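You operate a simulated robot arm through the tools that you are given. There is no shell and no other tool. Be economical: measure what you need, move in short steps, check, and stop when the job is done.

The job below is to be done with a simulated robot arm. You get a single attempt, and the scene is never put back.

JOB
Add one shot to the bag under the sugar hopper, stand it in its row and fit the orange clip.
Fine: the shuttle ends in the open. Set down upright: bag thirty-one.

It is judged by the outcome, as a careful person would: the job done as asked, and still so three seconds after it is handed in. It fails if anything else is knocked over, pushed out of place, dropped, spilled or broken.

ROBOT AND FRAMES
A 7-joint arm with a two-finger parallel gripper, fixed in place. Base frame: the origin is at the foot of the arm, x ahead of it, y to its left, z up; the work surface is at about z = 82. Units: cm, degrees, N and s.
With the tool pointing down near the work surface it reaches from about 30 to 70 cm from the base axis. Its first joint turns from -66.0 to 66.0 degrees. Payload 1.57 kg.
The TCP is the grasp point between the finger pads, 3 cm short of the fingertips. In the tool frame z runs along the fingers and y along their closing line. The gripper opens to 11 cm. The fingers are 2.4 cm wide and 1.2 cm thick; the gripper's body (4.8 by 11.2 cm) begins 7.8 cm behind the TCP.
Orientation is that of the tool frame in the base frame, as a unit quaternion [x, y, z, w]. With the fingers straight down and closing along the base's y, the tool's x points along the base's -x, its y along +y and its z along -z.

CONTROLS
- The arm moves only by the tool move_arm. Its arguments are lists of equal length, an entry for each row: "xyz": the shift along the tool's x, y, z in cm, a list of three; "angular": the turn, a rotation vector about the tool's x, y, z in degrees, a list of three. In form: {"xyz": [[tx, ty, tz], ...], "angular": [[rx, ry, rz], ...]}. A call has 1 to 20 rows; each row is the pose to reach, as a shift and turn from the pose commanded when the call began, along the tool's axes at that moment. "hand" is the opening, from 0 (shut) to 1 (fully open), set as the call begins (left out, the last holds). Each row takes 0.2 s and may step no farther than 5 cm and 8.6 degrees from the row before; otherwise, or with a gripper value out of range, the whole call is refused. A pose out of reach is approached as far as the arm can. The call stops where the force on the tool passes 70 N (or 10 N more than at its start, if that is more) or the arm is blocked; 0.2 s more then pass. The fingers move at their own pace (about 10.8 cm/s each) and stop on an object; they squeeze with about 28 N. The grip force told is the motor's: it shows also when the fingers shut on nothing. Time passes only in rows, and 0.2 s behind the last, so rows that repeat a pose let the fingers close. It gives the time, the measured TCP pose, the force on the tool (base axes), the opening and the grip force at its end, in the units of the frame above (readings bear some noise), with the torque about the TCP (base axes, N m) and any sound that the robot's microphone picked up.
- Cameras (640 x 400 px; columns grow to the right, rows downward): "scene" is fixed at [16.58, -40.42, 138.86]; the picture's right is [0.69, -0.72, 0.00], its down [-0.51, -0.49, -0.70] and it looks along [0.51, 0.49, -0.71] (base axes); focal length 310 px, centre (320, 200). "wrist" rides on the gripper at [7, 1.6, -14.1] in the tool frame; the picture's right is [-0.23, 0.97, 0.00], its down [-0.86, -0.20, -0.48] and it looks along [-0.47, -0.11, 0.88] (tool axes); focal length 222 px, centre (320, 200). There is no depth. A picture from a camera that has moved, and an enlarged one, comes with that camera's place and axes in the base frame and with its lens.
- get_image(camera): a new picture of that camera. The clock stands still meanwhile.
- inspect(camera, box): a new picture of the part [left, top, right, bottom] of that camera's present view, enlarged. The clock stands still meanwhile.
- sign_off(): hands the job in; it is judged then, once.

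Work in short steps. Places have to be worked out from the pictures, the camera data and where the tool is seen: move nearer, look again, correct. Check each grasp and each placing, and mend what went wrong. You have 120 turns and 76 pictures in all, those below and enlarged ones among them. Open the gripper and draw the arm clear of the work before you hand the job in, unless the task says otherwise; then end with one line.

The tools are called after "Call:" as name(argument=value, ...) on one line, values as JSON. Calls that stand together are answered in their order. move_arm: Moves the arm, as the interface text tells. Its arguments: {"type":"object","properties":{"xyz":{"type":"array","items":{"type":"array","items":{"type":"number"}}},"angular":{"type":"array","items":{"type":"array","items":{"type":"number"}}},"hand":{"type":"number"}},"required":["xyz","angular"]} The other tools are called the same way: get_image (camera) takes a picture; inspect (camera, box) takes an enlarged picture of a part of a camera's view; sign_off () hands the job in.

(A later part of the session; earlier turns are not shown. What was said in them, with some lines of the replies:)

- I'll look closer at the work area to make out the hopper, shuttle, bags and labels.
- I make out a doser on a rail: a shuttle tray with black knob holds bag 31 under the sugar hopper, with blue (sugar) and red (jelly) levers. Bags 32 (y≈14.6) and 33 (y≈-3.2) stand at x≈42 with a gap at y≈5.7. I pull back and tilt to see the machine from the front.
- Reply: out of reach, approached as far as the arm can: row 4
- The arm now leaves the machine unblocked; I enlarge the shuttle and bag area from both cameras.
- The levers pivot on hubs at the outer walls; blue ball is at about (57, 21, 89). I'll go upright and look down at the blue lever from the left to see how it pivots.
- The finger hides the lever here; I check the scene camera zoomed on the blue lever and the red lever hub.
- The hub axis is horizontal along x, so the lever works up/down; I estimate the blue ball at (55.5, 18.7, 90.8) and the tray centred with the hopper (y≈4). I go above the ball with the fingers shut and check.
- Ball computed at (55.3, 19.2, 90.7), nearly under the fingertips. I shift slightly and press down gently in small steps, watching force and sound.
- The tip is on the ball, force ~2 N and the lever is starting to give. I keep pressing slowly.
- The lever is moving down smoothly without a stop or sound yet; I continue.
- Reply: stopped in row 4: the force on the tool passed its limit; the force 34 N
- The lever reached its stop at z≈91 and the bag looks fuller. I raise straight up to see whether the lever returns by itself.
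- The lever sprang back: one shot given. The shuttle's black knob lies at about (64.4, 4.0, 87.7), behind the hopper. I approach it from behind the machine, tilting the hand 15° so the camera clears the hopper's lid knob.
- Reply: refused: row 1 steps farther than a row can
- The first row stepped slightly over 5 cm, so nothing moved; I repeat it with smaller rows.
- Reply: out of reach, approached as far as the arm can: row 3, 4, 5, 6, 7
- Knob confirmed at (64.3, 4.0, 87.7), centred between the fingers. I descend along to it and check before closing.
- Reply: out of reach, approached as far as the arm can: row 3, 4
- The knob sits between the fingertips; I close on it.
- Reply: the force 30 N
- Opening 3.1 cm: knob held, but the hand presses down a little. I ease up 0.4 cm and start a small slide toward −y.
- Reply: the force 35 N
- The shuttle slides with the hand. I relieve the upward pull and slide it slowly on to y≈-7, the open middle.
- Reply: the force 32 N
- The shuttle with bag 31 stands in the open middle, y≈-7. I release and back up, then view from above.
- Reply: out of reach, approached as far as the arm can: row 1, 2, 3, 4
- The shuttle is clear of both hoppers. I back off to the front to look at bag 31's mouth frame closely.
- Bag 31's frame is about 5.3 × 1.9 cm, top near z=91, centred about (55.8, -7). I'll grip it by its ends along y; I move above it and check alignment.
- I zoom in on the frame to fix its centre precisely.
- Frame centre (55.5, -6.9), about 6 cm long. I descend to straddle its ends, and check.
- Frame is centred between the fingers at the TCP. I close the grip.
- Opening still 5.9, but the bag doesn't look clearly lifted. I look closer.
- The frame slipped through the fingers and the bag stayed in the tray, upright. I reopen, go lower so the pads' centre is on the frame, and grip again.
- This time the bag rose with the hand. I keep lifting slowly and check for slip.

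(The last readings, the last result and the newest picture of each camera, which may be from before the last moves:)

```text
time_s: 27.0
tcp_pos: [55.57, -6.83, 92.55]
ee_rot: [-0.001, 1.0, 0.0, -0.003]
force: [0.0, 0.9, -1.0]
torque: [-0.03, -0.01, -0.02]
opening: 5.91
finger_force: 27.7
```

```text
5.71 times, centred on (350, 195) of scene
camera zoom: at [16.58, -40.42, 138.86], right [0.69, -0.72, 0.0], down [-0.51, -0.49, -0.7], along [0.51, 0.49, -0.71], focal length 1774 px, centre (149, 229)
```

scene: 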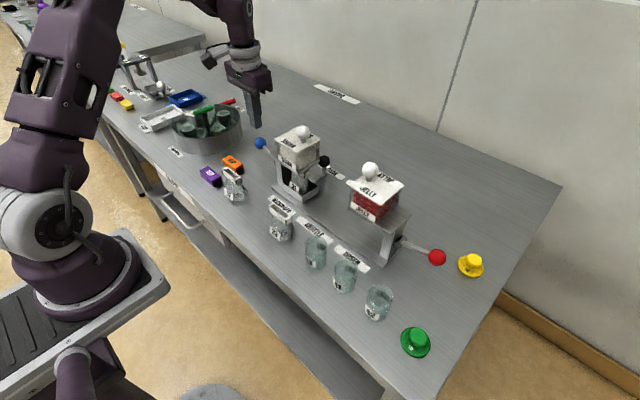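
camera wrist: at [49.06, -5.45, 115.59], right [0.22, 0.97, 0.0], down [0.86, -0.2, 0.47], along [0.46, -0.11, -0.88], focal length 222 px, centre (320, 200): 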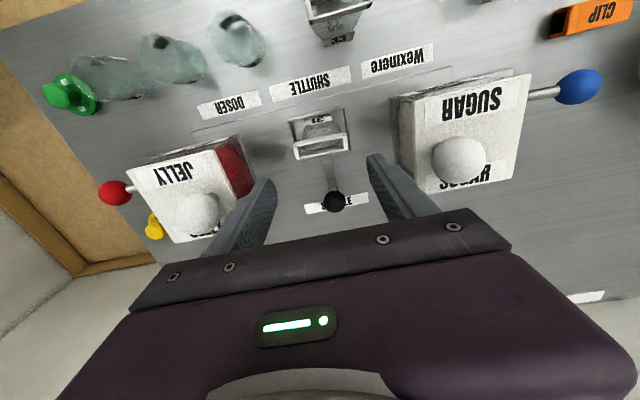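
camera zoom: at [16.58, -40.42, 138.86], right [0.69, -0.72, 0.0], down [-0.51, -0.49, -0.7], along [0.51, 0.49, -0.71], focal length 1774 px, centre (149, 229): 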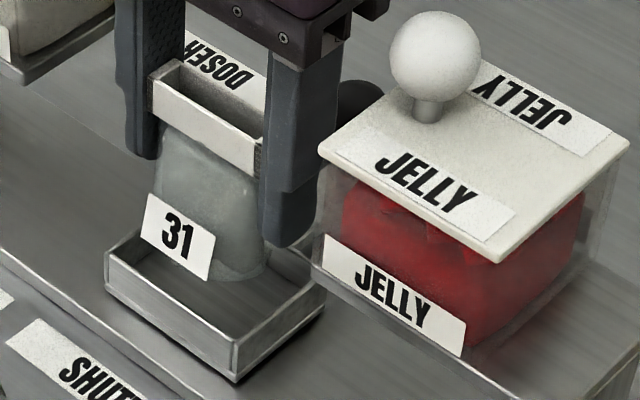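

The bag hangs securely. I lift it clear over the neighbours, draw it forward and carry it over the gap at (43.4, 6.3).

Call:
move_arm(xyz=[[0, 0, -1.5], [0, 0, -3.5], [0, 0, -5.5], [0, 0, -7.5], [0, 0, -8.5], [2, 0, -8.5], [4.5, 0, -8.5], [7, 0, -8.5], [9.5, 0, -8.5], [11.3, 0, -8.5], [12.1, 0, -8.5]], angular=[[0, 0, 0], [0, 0, 0], [0, 0, 0], [0, 0, 0], [0, 0, 0], [0, 0, 0], [0, 0, 0], [0, 0, 0], [0, 0, 0], [0, 0, 0], [0, 0, 0]])

Call:
move_arm(xyz=[[0, 1.5, 0], [0, 4, 0], [0, 6.5, 0], [0, 9, 0], [0, 11.5, 0], [0, 13.1, 0]], angular=[[0, 0, 0], [0, 0, 0], [0, 0, 0], [0, 0, 0], [0, 0, 0], [0, 0, 0]])

Call:
get_image(camera="wrist")

Call:
get_image(camera="scene")

```text
time_s: 29.4
tcp_pos: [43.66, -7.02, 101.05]
ee_rot: [-0.001, 1.0, 0.0, -0.002]
force: [0.4, -0.1, 0.6]
torque: [-0.03, 0.01, -0.01]
opening: 5.93
finger_force: 27.6
```

```text
time_s: 30.8
tcp_pos: [43.75, 6.02, 100.8]
ee_rot: [0.0, 1.0, 0.0, -0.003]
force: [0.3, 0.6, 0.4]
torque: [0.0, -0.03, 0.01]
opening: 5.95
finger_force: 28.2
```

```text
34 pictures are left
camera wrist: at [36.67, 7.79, 115.17], right [0.22, 0.97, 0.0], down [0.86, -0.2, 0.47], along [0.46, -0.11, -0.88], focal length 222 px, centre (320, 200)
```

wrist: 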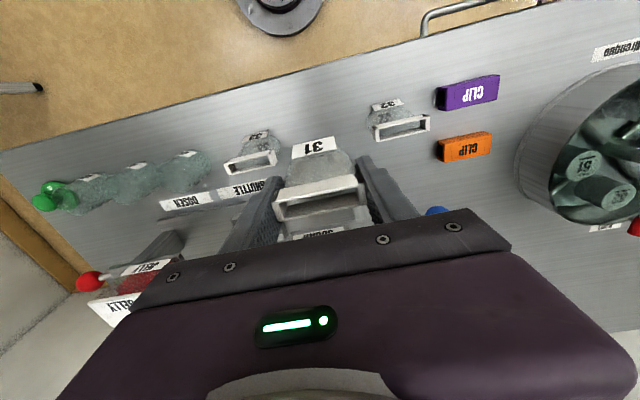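

```text
33 pictures are left
```

scene: 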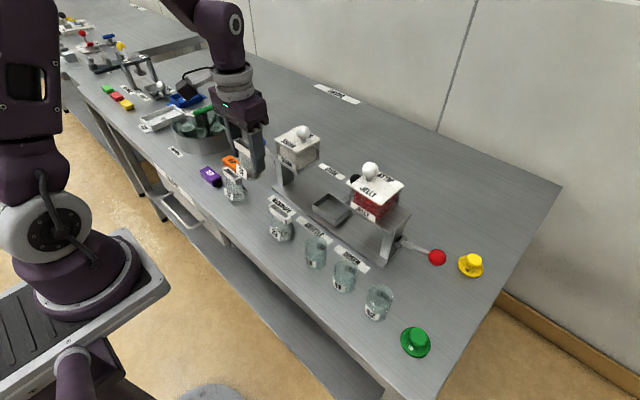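

Neighbours: 33 at (43.3, -2.7), 32 at about (43.4, 15.6), so the slot centre is (43.35, 6.4). I descend most of the way.

Call:
move_arm(xyz=[[0.35, 0.4, 2], [0.35, 0.4, 4.5], [0.35, 0.4, 7], [0.35, 0.4, 9], [0.35, 0.4, 10.5]], angular=[[0, 0, 0], [0, 0, 0], [0, 0, 0], [0, 0, 0], [0, 0, 0]])

Call:
inspect(camera="scene", box=[200, 130, 320, 250])

```text
time_s: 32.0
tcp_pos: [43.23, 6.64, 90.67]
ee_rot: [-0.002, 1.0, 0.0, -0.002]
force: [-0.2, -0.6, 0.1]
torque: [0.01, 0.01, 0.02]
opening: 5.94
finger_force: 27.9
```

```text
3.33 times, centred on (260, 190) of scene
camera zoom: at [16.58, -40.42, 138.86], right [0.69, -0.72, 0.0], down [-0.51, -0.49, -0.7], along [0.51, 0.49, -0.71], focal length 1035 px, centre (520, 233)
```

zoom: 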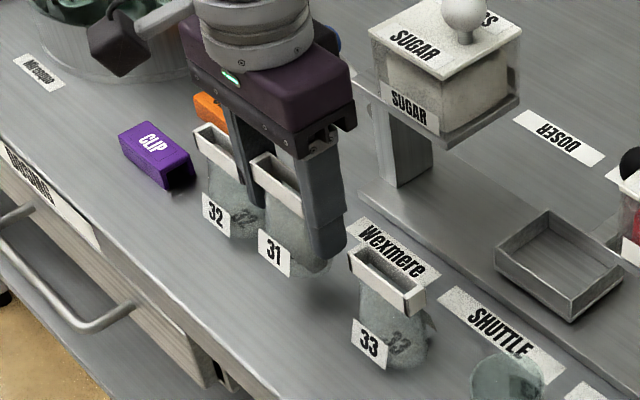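

All clear; the bag hangs a couple of cm above the table. I lower in small steps toward contact.

Call:
move_arm(xyz=[[0, 0, 0.5], [0, 0, 1.0], [0, 0, 1.4], [0, 0, 1.8]], angular=[[0, 0, 0], [0, 0, 0], [0, 0, 0], [0, 0, 0]])

Call:
inspect(camera="scene", box=[220, 150, 310, 240])

```text
time_s: 33.0
tcp_pos: [43.18, 6.62, 88.67]
ee_rot: [-0.001, 1.0, 0.001, -0.003]
force: [-0.5, -0.5, 0.1]
torque: [0.03, -0.02, -0.01]
opening: 5.94
finger_force: 27.8
```

```text
4.44 times, centred on (265, 195) of scene
camera zoom: at [16.58, -40.42, 138.86], right [0.69, -0.72, 0.0], down [-0.51, -0.49, -0.7], along [0.51, 0.49, -0.71], focal length 1380 px, centre (564, 222)
```

zoom: 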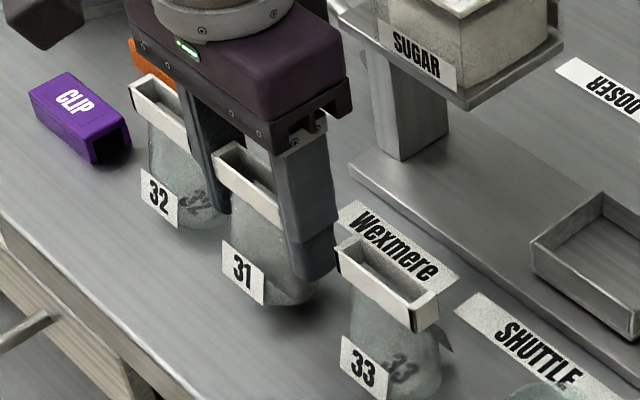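

A small shadow gap remains under the bag; I lower further in finer steps.

Call:
move_arm(xyz=[[0, 0, 0.2], [0, 0, 0.4], [0, 0, 0.6]], angular=[[0, 0, 0], [0, 0, 0], [0, 0, 0]])

Call:
move_arm(xyz=[[0, 0, 0.15], [0, 0, 0.3]], angular=[[0, 0, 0], [0, 0, 0]])

Call:
inspect(camera="scene", box=[220, 150, 310, 240])

```text
time_s: 33.8
tcp_pos: [43.07, 6.57, 88.13]
ee_rot: [-0.001, 1.0, -0.001, -0.003]
force: [-0.2, -0.1, 0.1]
torque: [0.02, 0.01, -0.01]
opening: 5.95
finger_force: 27.7
```

```text
time_s: 34.4
tcp_pos: [43.12, 6.59, 87.86]
ee_rot: [-0.002, 1.0, 0.0, -0.003]
force: [-4.2, 1.7, 18.5]
torque: [0.09, 0.24, 0.0]
opening: 5.96
finger_force: 28.2
```

```text
4.44 times, centred on (265, 195) of scene
camera zoom: at [16.55, -40.42, 138.86], right [0.69, -0.72, 0.0], down [-0.51, -0.49, -0.7], along [0.51, 0.49, -0.71], focal length 1380 px, centre (564, 222)
```

zoom: 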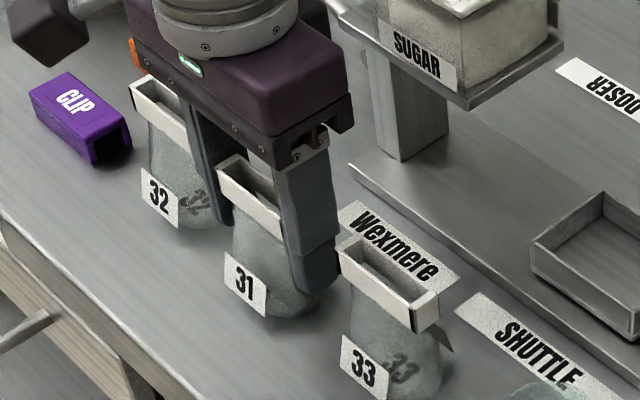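

The bag touched down (18 N). I ease up 0.15, open slightly and withdraw straight up.

Call:
move_arm(xyz=[[0, 0, -0.15], [0, 0, -0.15]], angular=[[0, 0, 0], [0, 0, 0]])

Call:
move_arm(xyz=[[0, 0, 0], [0, 0, 0], [0, 0, -2], [0, 0, -5], [0, 0, -9], [0, 0, -12]], angular=[[0, 0, 0], [0, 0, 0], [0, 0, 0], [0, 0, 0], [0, 0, 0], [0, 0, 0]], hand=0.64)

Call:
inspect(camera="scene", box=[190, 130, 310, 250])

Call:
inspect(camera="wrist", box=[200, 60, 520, 240])

```text
time_s: 35.0
tcp_pos: [43.24, 6.56, 87.97]
ee_rot: [-0.001, 1.0, -0.001, -0.002]
force: [0.1, 0.2, -0.9]
torque: [-0.01, -0.01, 0.01]
opening: 5.95
finger_force: 28.1
```

```text
time_s: 36.4
tcp_pos: [43.28, 6.59, 100.09]
ee_rot: [-0.001, 1.0, 0.001, -0.002]
force: [-0.4, 0.4, 0.7]
torque: [0.01, -0.02, 0.02]
opening: 7.05
finger_force: 0.1
```

```text
3.33 times, centred on (250, 190) of scene
camera zoom: at [16.58, -40.43, 138.86], right [0.69, -0.72, 0.0], down [-0.51, -0.49, -0.7], along [0.51, 0.49, -0.71], focal length 1035 px, centre (553, 233)
```

zoom: 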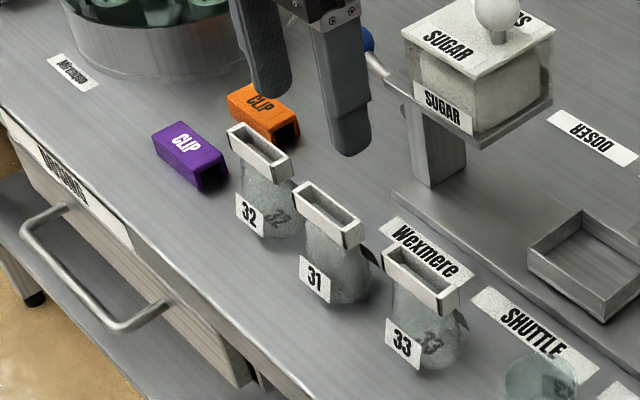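

```text
2.00 times, centred on (360, 150) of wrist
camera zoom: at [36.33, 8.13, 114.4], right [0.23, 0.97, 0.0], down [0.86, -0.2, 0.47], along [0.46, -0.11, -0.88], focal length 444 px, centre (240, 300)
```

zoom: 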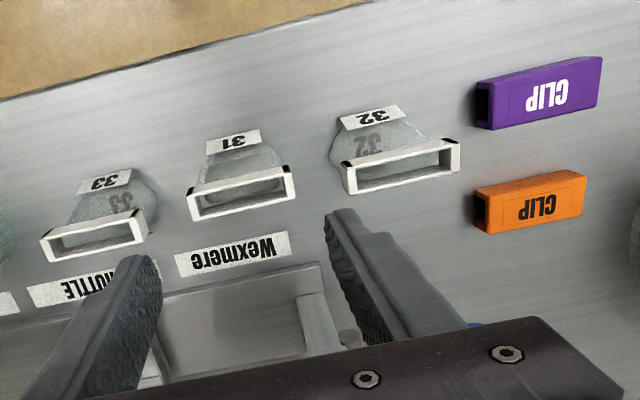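

Bag 31 stands upright in line between 33 and 32. Now the orange clip, an open-ended channel lying along y at about (49.5, 25.7); I move over it and look.

Call:
move_arm(xyz=[[-1.2, 4, 0], [-2.5, 8, 0], [-3.8, 12, 0], [-5, 16, 0], [-6.2, 19.1, 1.5]], angular=[[0, 0, 0], [0, 0, 0], [0, 0, 0], [0, 0, 0], [0, 0, 0]], hand=0.75)

Call:
inspect(camera="wrist", box=[210, 80, 430, 220])

Call:
inspect(camera="scene", box=[190, 120, 270, 200])

```text
time_s: 37.6
tcp_pos: [49.3, 25.81, 98.32]
ee_rot: [-0.001, 1.0, -0.001, -0.004]
force: [-0.4, 0.2, 0.0]
torque: [-0.03, 0.0, 0.0]
opening: 8.25
finger_force: 0.1
```

```text
2.86 times, centred on (320, 150) of wrist
camera zoom: at [42.25, 27.37, 112.71], right [0.23, 0.97, 0.0], down [0.86, -0.2, 0.47], along [0.46, -0.11, -0.88], focal length 635 px, centre (320, 343)
```

zoom: 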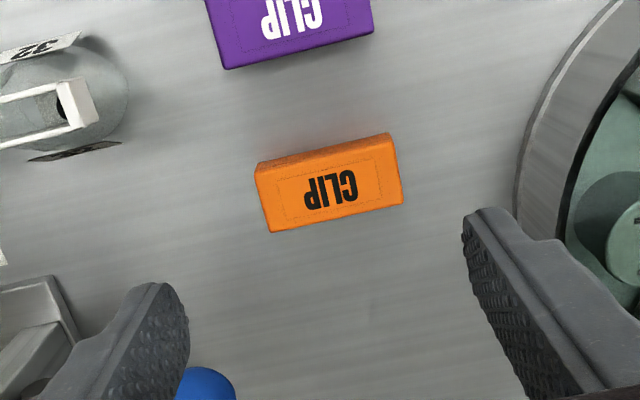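

```text
5.00 times, centred on (230, 160) of scene
camera zoom: at [16.58, -40.43, 138.86], right [0.69, -0.72, 0.0], down [-0.51, -0.49, -0.7], along [0.51, 0.49, -0.71], focal length 1552 px, centre (770, 400)
```

zoom: 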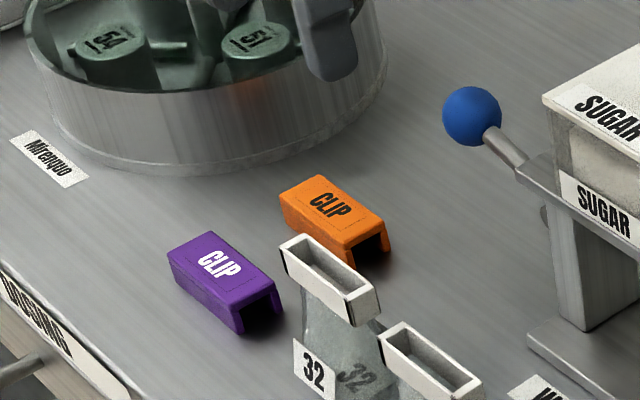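

Clip: ~6.1 × 2.9 × 1.7 cm, centre (49.55, 26.05), nearly aligned with the hand. I descend so the tips stop just above the table and grip its ends.

Call:
move_arm(xyz=[[-0.25, 0.25, 3.5], [-0.25, 0.25, 7], [-0.25, 0.25, 10], [-0.25, 0.25, 12.2], [-0.25, 0.25, 12.8]], angular=[[0, 0, 0], [0, 0, 0], [0, 0, 0], [0, 0, 0], [0, 0, 0]], hand=0.7)

Call:
inspect(camera="wrist", box=[210, 80, 430, 220])

```text
time_s: 38.8
tcp_pos: [49.49, 26.15, 85.58]
ee_rot: [-0.001, 1.0, -0.001, -0.003]
force: [-1.0, -0.2, -0.2]
torque: [-0.01, -0.03, 0.01]
opening: 7.68
finger_force: 0.0
```

```text
2.86 times, centred on (320, 150) of wrist
camera zoom: at [42.42, 27.65, 99.94], right [0.22, 0.97, 0.0], down [0.86, -0.2, 0.47], along [0.46, -0.11, -0.88], focal length 635 px, centre (320, 343)
```

zoom: 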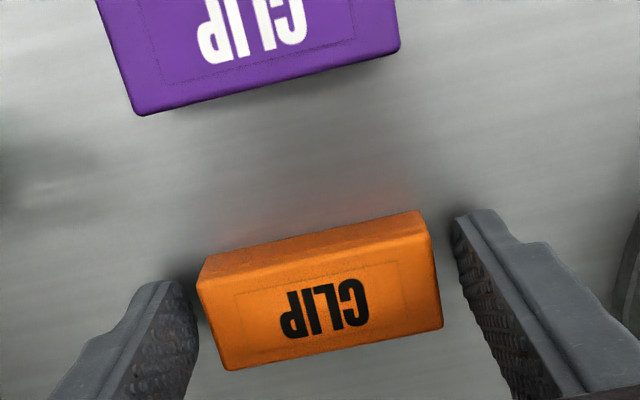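

Clip lies between the pads, centre ≈(49.65, 25.95). I nudge to centre and close.

Call:
move_arm(xyz=[[-0.15, -0.2, 0.1], [-0.15, -0.2, 0.1], [-0.15, -0.2, 0.1], [-0.15, -0.2, 0.1]], angular=[[0, 0, 0], [0, 0, 0], [0, 0, 0], [0, 0, 0]], hand=0)

Call:
move_arm(xyz=[[0, 0, -0.2], [0, 0, -0.6], [0, 0, -1.2], [0, 0, -2], [0, 0, -3.5]], angular=[[0, 0, 0], [0, 0, 0], [0, 0, 0], [0, 0, 0], [0, 0, 0]])

Call:
inspect(camera="scene", box=[190, 110, 290, 210])

Call:
inspect(camera="wrist", box=[210, 80, 430, 220])

```text
time_s: 39.8
tcp_pos: [49.64, 25.96, 85.57]
ee_rot: [-0.002, 1.0, -0.001, -0.002]
force: [-3.7, 4.4, 13.9]
torque: [0.12, 0.11, 0.02]
opening: 6.26
finger_force: 27.9
```

```text
time_s: 41.0
tcp_pos: [49.7, 25.71, 88.94]
ee_rot: [-0.002, 1.0, 0.0, -0.003]
force: [-0.3, 0.3, 0.2]
torque: [-0.03, 0.0, -0.04]
opening: 6.28
finger_force: 28.0
```

```text
4.00 times, centred on (240, 160) of scene
camera zoom: at [16.58, -40.42, 138.86], right [0.69, -0.72, 0.0], down [-0.51, -0.49, -0.7], along [0.51, 0.49, -0.71], focal length 1242 px, centre (640, 360)
```

zoom: 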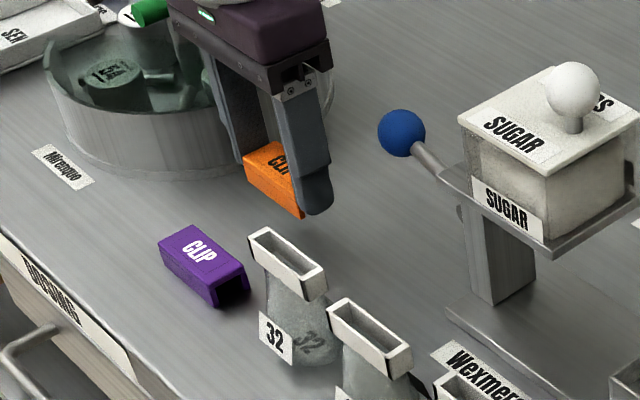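

```text
2.86 times, centred on (320, 150) of wrist
camera zoom: at [42.75, 27.33, 103.32], right [0.22, 0.97, 0.0], down [0.86, -0.2, 0.47], along [0.46, -0.11, -0.88], focal length 635 px, centre (320, 343)
```

zoom: 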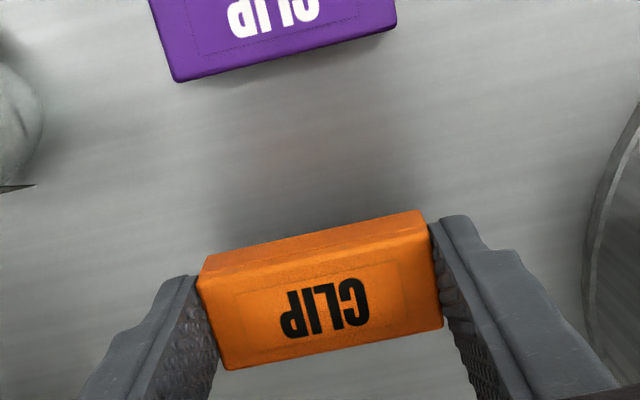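

The clip is held squarely. I raise and carry it to hover above bag 31's frame at (43.1, 6.6).

Call:
move_arm(xyz=[[0, 0, -4.5], [0, 0, -9], [1.7, -4.5, -9], [3.4, -9, -9], [5, -13.5, -9], [6.4, -17.5, -9], [6.7, -19.1, -8], [6.7, -19.1, -6.5]], angular=[[0, 0, 0], [0, 0, 0], [0, 0, 0], [0, 0, 0], [0, 0, 0], [0, 0, 0], [0, 0, 0], [0, 0, 0]])

Call:
inspect(camera="scene", box=[225, 135, 305, 215])

Call:
inspect(camera="wrist", box=[210, 80, 430, 220])

```text
time_s: 42.8
tcp_pos: [43.04, 6.6, 95.45]
ee_rot: [-0.001, 1.0, 0.0, -0.004]
force: [0.6, 0.0, 0.5]
torque: [0.01, -0.05, -0.01]
opening: 6.26
finger_force: 28.7
```

```text
5.00 times, centred on (265, 175) of scene
camera zoom: at [16.58, -40.43, 138.86], right [0.69, -0.72, 0.0], down [-0.51, -0.49, -0.7], along [0.51, 0.49, -0.71], focal length 1552 px, centre (595, 325)
```

zoom: 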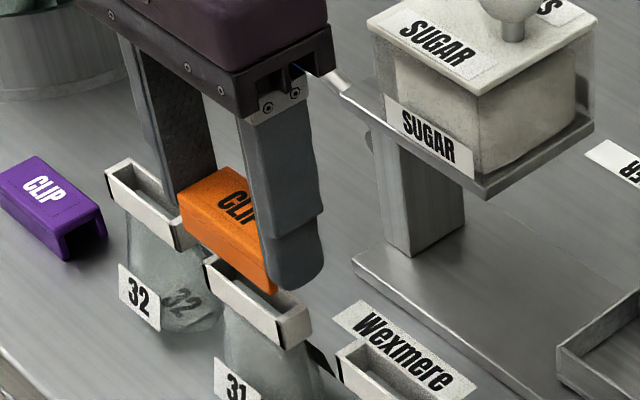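

```text
2.86 times, centred on (320, 150) of wrist
camera zoom: at [36.01, 8.21, 109.78], right [0.22, 0.97, 0.0], down [0.86, -0.2, 0.47], along [0.46, -0.11, -0.88], focal length 635 px, centre (320, 343)
```

zoom: 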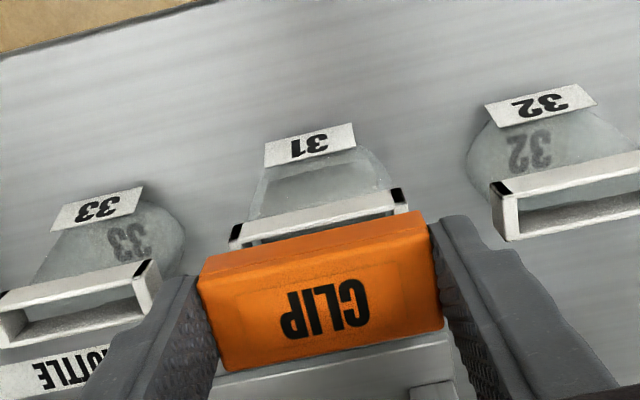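

I compute frame 31: x 42.3–43.9, top z≈90, y centre 6.6; the clip's centre is x≈43.35, so I shift it 0.25 toward the base and lower to just above the frame for a check.

Call:
move_arm(xyz=[[0.25, 0, 0.8], [0.25, 0, 1.6]], angular=[[0, 0, 0], [0, 0, 0]])

Call:
inspect(camera="scene", box=[240, 155, 300, 215])

Call:
inspect(camera="wrist", box=[250, 100, 390, 220])

```text
time_s: 43.4
tcp_pos: [42.71, 6.52, 93.76]
ee_rot: [0.0, 1.0, 0.0, -0.003]
force: [-0.1, 0.3, 0.2]
torque: [0.01, 0.03, 0.02]
opening: 6.27
finger_force: 28.0
```

```text
6.67 times, centred on (270, 185) of scene
camera zoom: at [16.58, -40.42, 138.86], right [0.69, -0.72, 0.0], down [-0.51, -0.49, -0.7], along [0.51, 0.49, -0.71], focal length 2069 px, centre (653, 300)
```

zoom: 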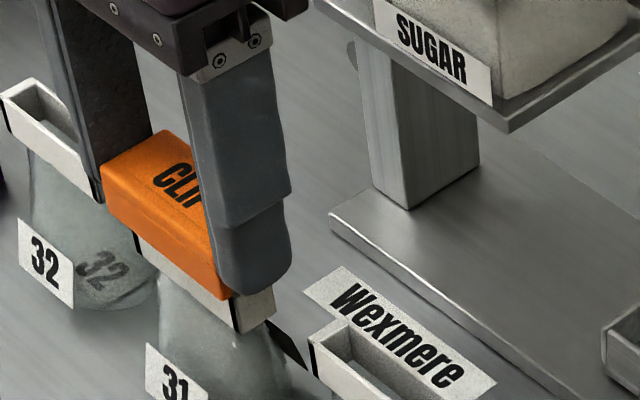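

```text
3.33 times, centred on (320, 160) of wrist
camera zoom: at [35.75, 8.18, 108.12], right [0.22, 0.97, 0.0], down [0.86, -0.2, 0.47], along [0.46, -0.11, -0.88], focal length 740 px, centre (320, 333)
```

zoom: 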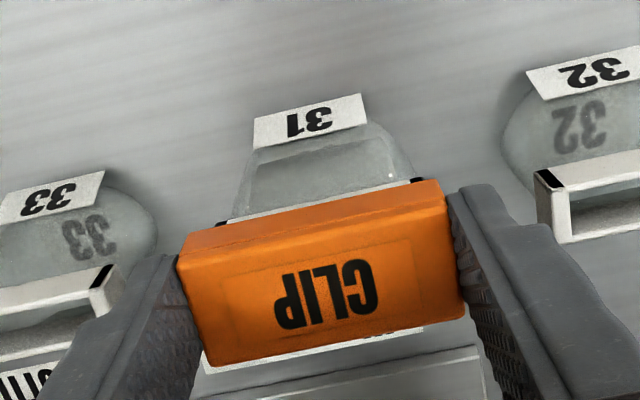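

The clip is right over the frame, maybe 0.15–0.2 too far in +x. I correct and lower slowly, watching the force.

Call:
move_arm(xyz=[[0.18, 0.05, 0.1], [0.18, 0.05, 0.3], [0.18, 0.05, 0.5], [0.18, 0.05, 0.7]], angular=[[0, 0, 0], [0, 0, 0], [0, 0, 0], [0, 0, 0]])

Call:
inspect(camera="scene", box=[240, 155, 300, 215])

```text
time_s: 44.4
tcp_pos: [42.46, 6.67, 93.13]
ee_rot: [0.0, 1.0, -0.001, -0.004]
force: [0.6, 0.1, 0.5]
torque: [-0.01, -0.01, 0.03]
opening: 6.29
finger_force: 28.0
```

```text
6.67 times, centred on (270, 185) of scene
camera zoom: at [16.58, -40.42, 138.86], right [0.69, -0.72, 0.0], down [-0.51, -0.49, -0.7], along [0.51, 0.49, -0.71], focal length 2069 px, centre (653, 300)
```

zoom: 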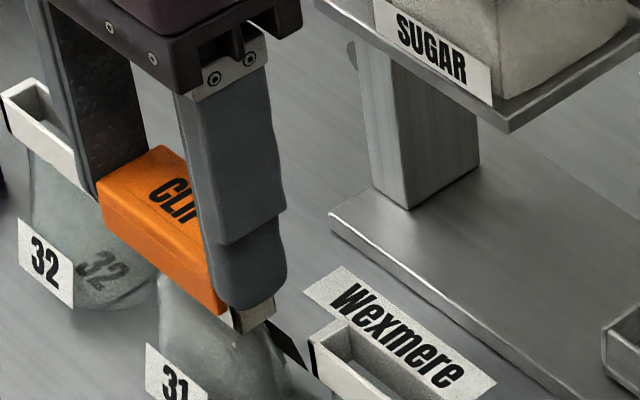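

No contact yet and the clip's front wall covers the frame front — it's sliding over. I continue down.

Call:
move_arm(xyz=[[0, 0, 0.2], [0, 0, 0.4], [0, 0, 0.6]], angular=[[0, 0, 0], [0, 0, 0], [0, 0, 0]])

Call:
inspect(camera="scene", box=[240, 155, 300, 215])

```text
time_s: 45.2
tcp_pos: [42.74, 6.67, 92.68]
ee_rot: [-0.001, 1.0, 0.0, -0.002]
force: [0.6, 0.0, 0.5]
torque: [-0.02, 0.01, 0.03]
opening: 6.26
finger_force: 27.8
```

```text
6.67 times, centred on (270, 185) of scene
camera zoom: at [16.58, -40.42, 138.86], right [0.69, -0.72, 0.0], down [-0.51, -0.49, -0.7], along [0.51, 0.49, -0.71], focal length 2069 px, centre (653, 300)
```

zoom: 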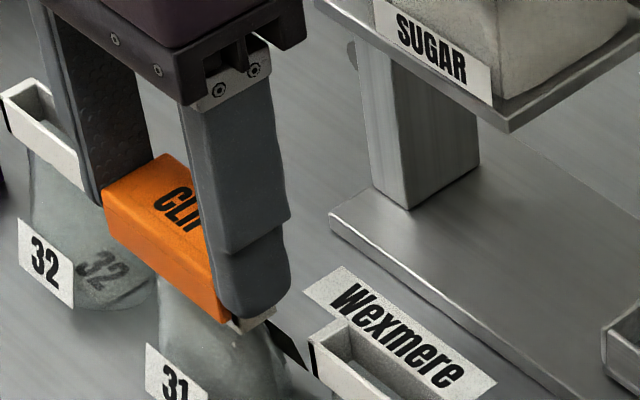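

Still free; the clip keeps sliding on. I lower until it seats.

Call:
move_arm(xyz=[[0, 0, 0.2], [0, 0, 0.4]], angular=[[0, 0, 0], [0, 0, 0]])

Call:
move_arm(xyz=[[0, 0, 0.15], [0, 0, 0.3]], angular=[[0, 0, 0], [0, 0, 0]])

Call:
inspect(camera="scene", box=[240, 155, 300, 215])

```text
time_s: 45.8
tcp_pos: [42.62, 6.76, 92.29]
ee_rot: [-0.001, 1.0, -0.002, -0.004]
force: [-0.2, -0.8, -0.2]
torque: [-0.01, 0.02, -0.05]
opening: 6.27
finger_force: 28.0
```

```text
time_s: 46.4
tcp_pos: [42.76, 6.6, 91.91]
ee_rot: [-0.001, 1.0, 0.0, -0.003]
force: [-0.3, -1.2, -0.5]
torque: [-0.01, -0.04, 0.01]
opening: 6.28
finger_force: 28.0
```

```text
6.67 times, centred on (270, 185) of scene
camera zoom: at [16.58, -40.42, 138.86], right [0.69, -0.72, 0.0], down [-0.51, -0.49, -0.7], along [0.51, 0.49, -0.71], focal length 2069 px, centre (653, 300)
```

zoom: 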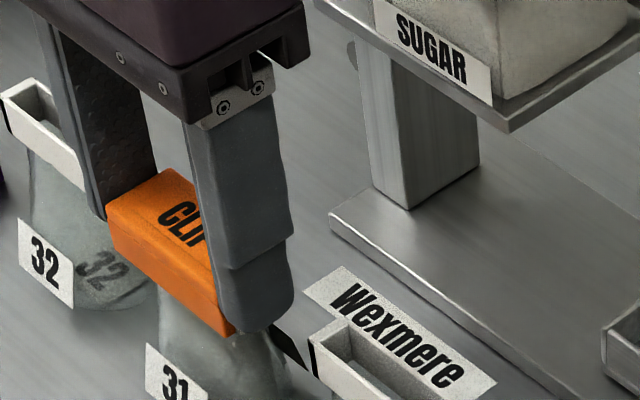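

The clip covers the frame now; I lower in fine steps to feel the seat.

Call:
move_arm(xyz=[[0, 0, 0.12], [0, 0, 0.25]], angular=[[0, 0, 0], [0, 0, 0]])

Call:
move_arm(xyz=[[0, 0, 0.12], [0, 0, 0.25]], angular=[[0, 0, 0], [0, 0, 0]])

```text
time_s: 47.0
tcp_pos: [42.65, 6.78, 91.78]
ee_rot: [0.0, 1.0, 0.0, -0.001]
force: [-1.2, -1.2, 20.8]
torque: [0.01, -0.01, -0.01]
opening: 6.28
finger_force: 28.2
```

```text
time_s: 47.6
tcp_pos: [42.55, 6.93, 91.46]
ee_rot: [0.0, 1.0, 0.0, -0.002]
force: [2.1, -2.0, 22.9]
torque: [-0.01, -0.03, -0.03]
opening: 6.28
finger_force: 27.5
```

It met resistance (≈21–23 N), seated. I ease off, open a little and withdraw upward, then check.

Call:
move_arm(xyz=[[0, 0, -0.15], [0, 0, -0.15]], angular=[[0, 0, 0], [0, 0, 0]])

Call:
move_arm(xyz=[[0, 0, 0], [0, 0, 0], [0, 0, -1], [0, 0, -3], [0, 0, -6], [0, 0, -9]], angular=[[0, 0, 0], [0, 0, 0], [0, 0, 0], [0, 0, 0], [0, 0, 0], [0, 0, 0]], hand=0.67)

Call:
inspect(camera="scene", box=[225, 150, 305, 230])

Call:
inspect(camera="wrist", box=[220, 60, 420, 200])

```text
time_s: 48.2
tcp_pos: [42.69, 6.89, 91.67]
ee_rot: [-0.001, 1.0, -0.001, -0.003]
force: [1.0, -0.4, -0.5]
torque: [0.0, 0.0, 0.0]
opening: 6.27
finger_force: 27.9
```

```text
time_s: 49.6
tcp_pos: [42.71, 6.88, 100.72]
ee_rot: [0.0, 1.0, -0.001, -0.003]
force: [-0.3, -0.8, 0.8]
torque: [-0.01, -0.01, 0.02]
opening: 7.35
finger_force: 0.1
```

```text
5.00 times, centred on (265, 190) of scene
camera zoom: at [16.58, -40.42, 138.86], right [0.69, -0.72, 0.0], down [-0.51, -0.49, -0.7], along [0.51, 0.49, -0.71], focal length 1552 px, centre (595, 250)
```

zoom: 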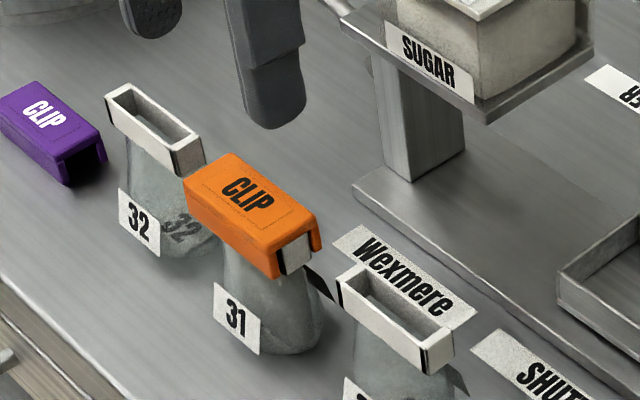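

```text
2.86 times, centred on (320, 130) of wrist
camera zoom: at [35.72, 8.48, 115.0], right [0.22, 0.97, 0.0], down [0.86, -0.2, 0.47], along [0.46, -0.11, -0.88], focal length 635 px, centre (320, 400)
```

zoom: 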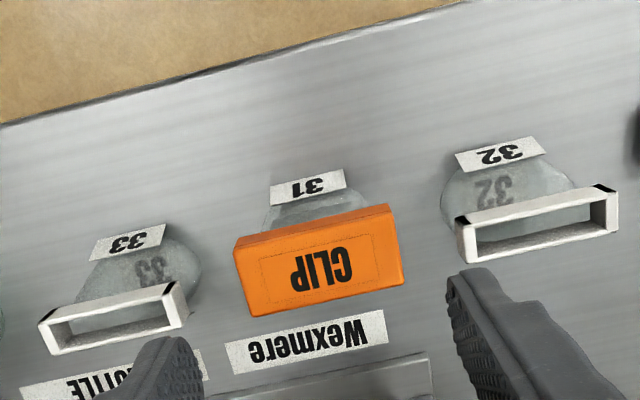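

The clip sits on the frame, level. I zoom on its end to judge whether it is fully down.

Call:
inspect(camera="scene", box=[256, 176, 296, 212])

```text
11.11 times, centred on (276, 194) of scene
camera zoom: at [16.58, -40.42, 138.86], right [0.69, -0.72, 0.0], down [-0.51, -0.49, -0.7], along [0.51, 0.49, -0.71], focal length 3449 px, centre (809, 267)
```

zoom: 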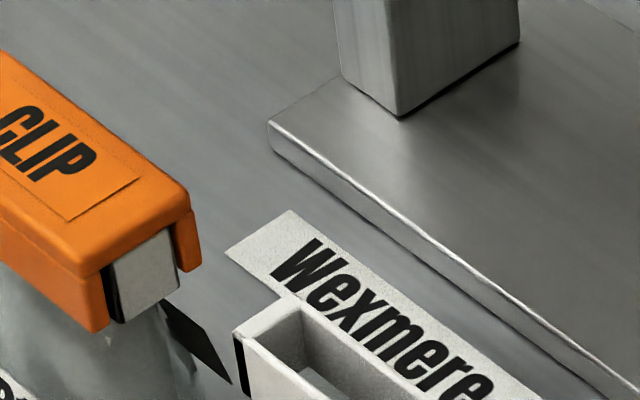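

The frame end reaches right up under the clip's top: fully seated. I draw the arm clear and take a last look at the whole scene.

Call:
move_arm(xyz=[[0, 0, -4], [0, 0, -8], [0, 0, -10], [0, 0, -10], [0, 0, -10]], angular=[[0, 0, 0], [0, 0, 0], [0, 0, 0], [0, 0, 0], [0, 0, 0]], hand=1)

Call:
inspect(camera="scene", box=[190, 110, 500, 360])

```text
time_s: 50.8
tcp_pos: [42.6, 6.77, 110.62]
ee_rot: [-0.001, 1.0, 0.001, -0.004]
force: [-0.5, -0.4, 0.4]
torque: [0.01, -0.01, 0.04]
opening: 10.99
finger_force: 0.0
```

```text
1.60 times, centred on (345, 235) of scene
camera zoom: at [16.58, -40.42, 138.86], right [0.69, -0.72, 0.0], down [-0.51, -0.49, -0.7], along [0.51, 0.49, -0.71], focal length 497 px, centre (280, 144)
```

zoom: 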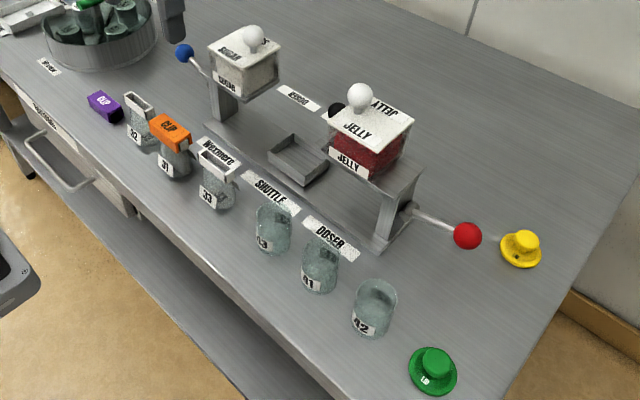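

Everything is as asked: one shot given, shuttle in the open, bag 31 upright in its row with the orange clip on, nothing else disturbed. I hand it in.

Call:
sign_off()

```text
The job is handed in.
```

Bag 31 got one shot of sugar, stands upright in its row between 32 and 33 with the orange clip fitted, and the shuttle is in the open; the job is handed in.
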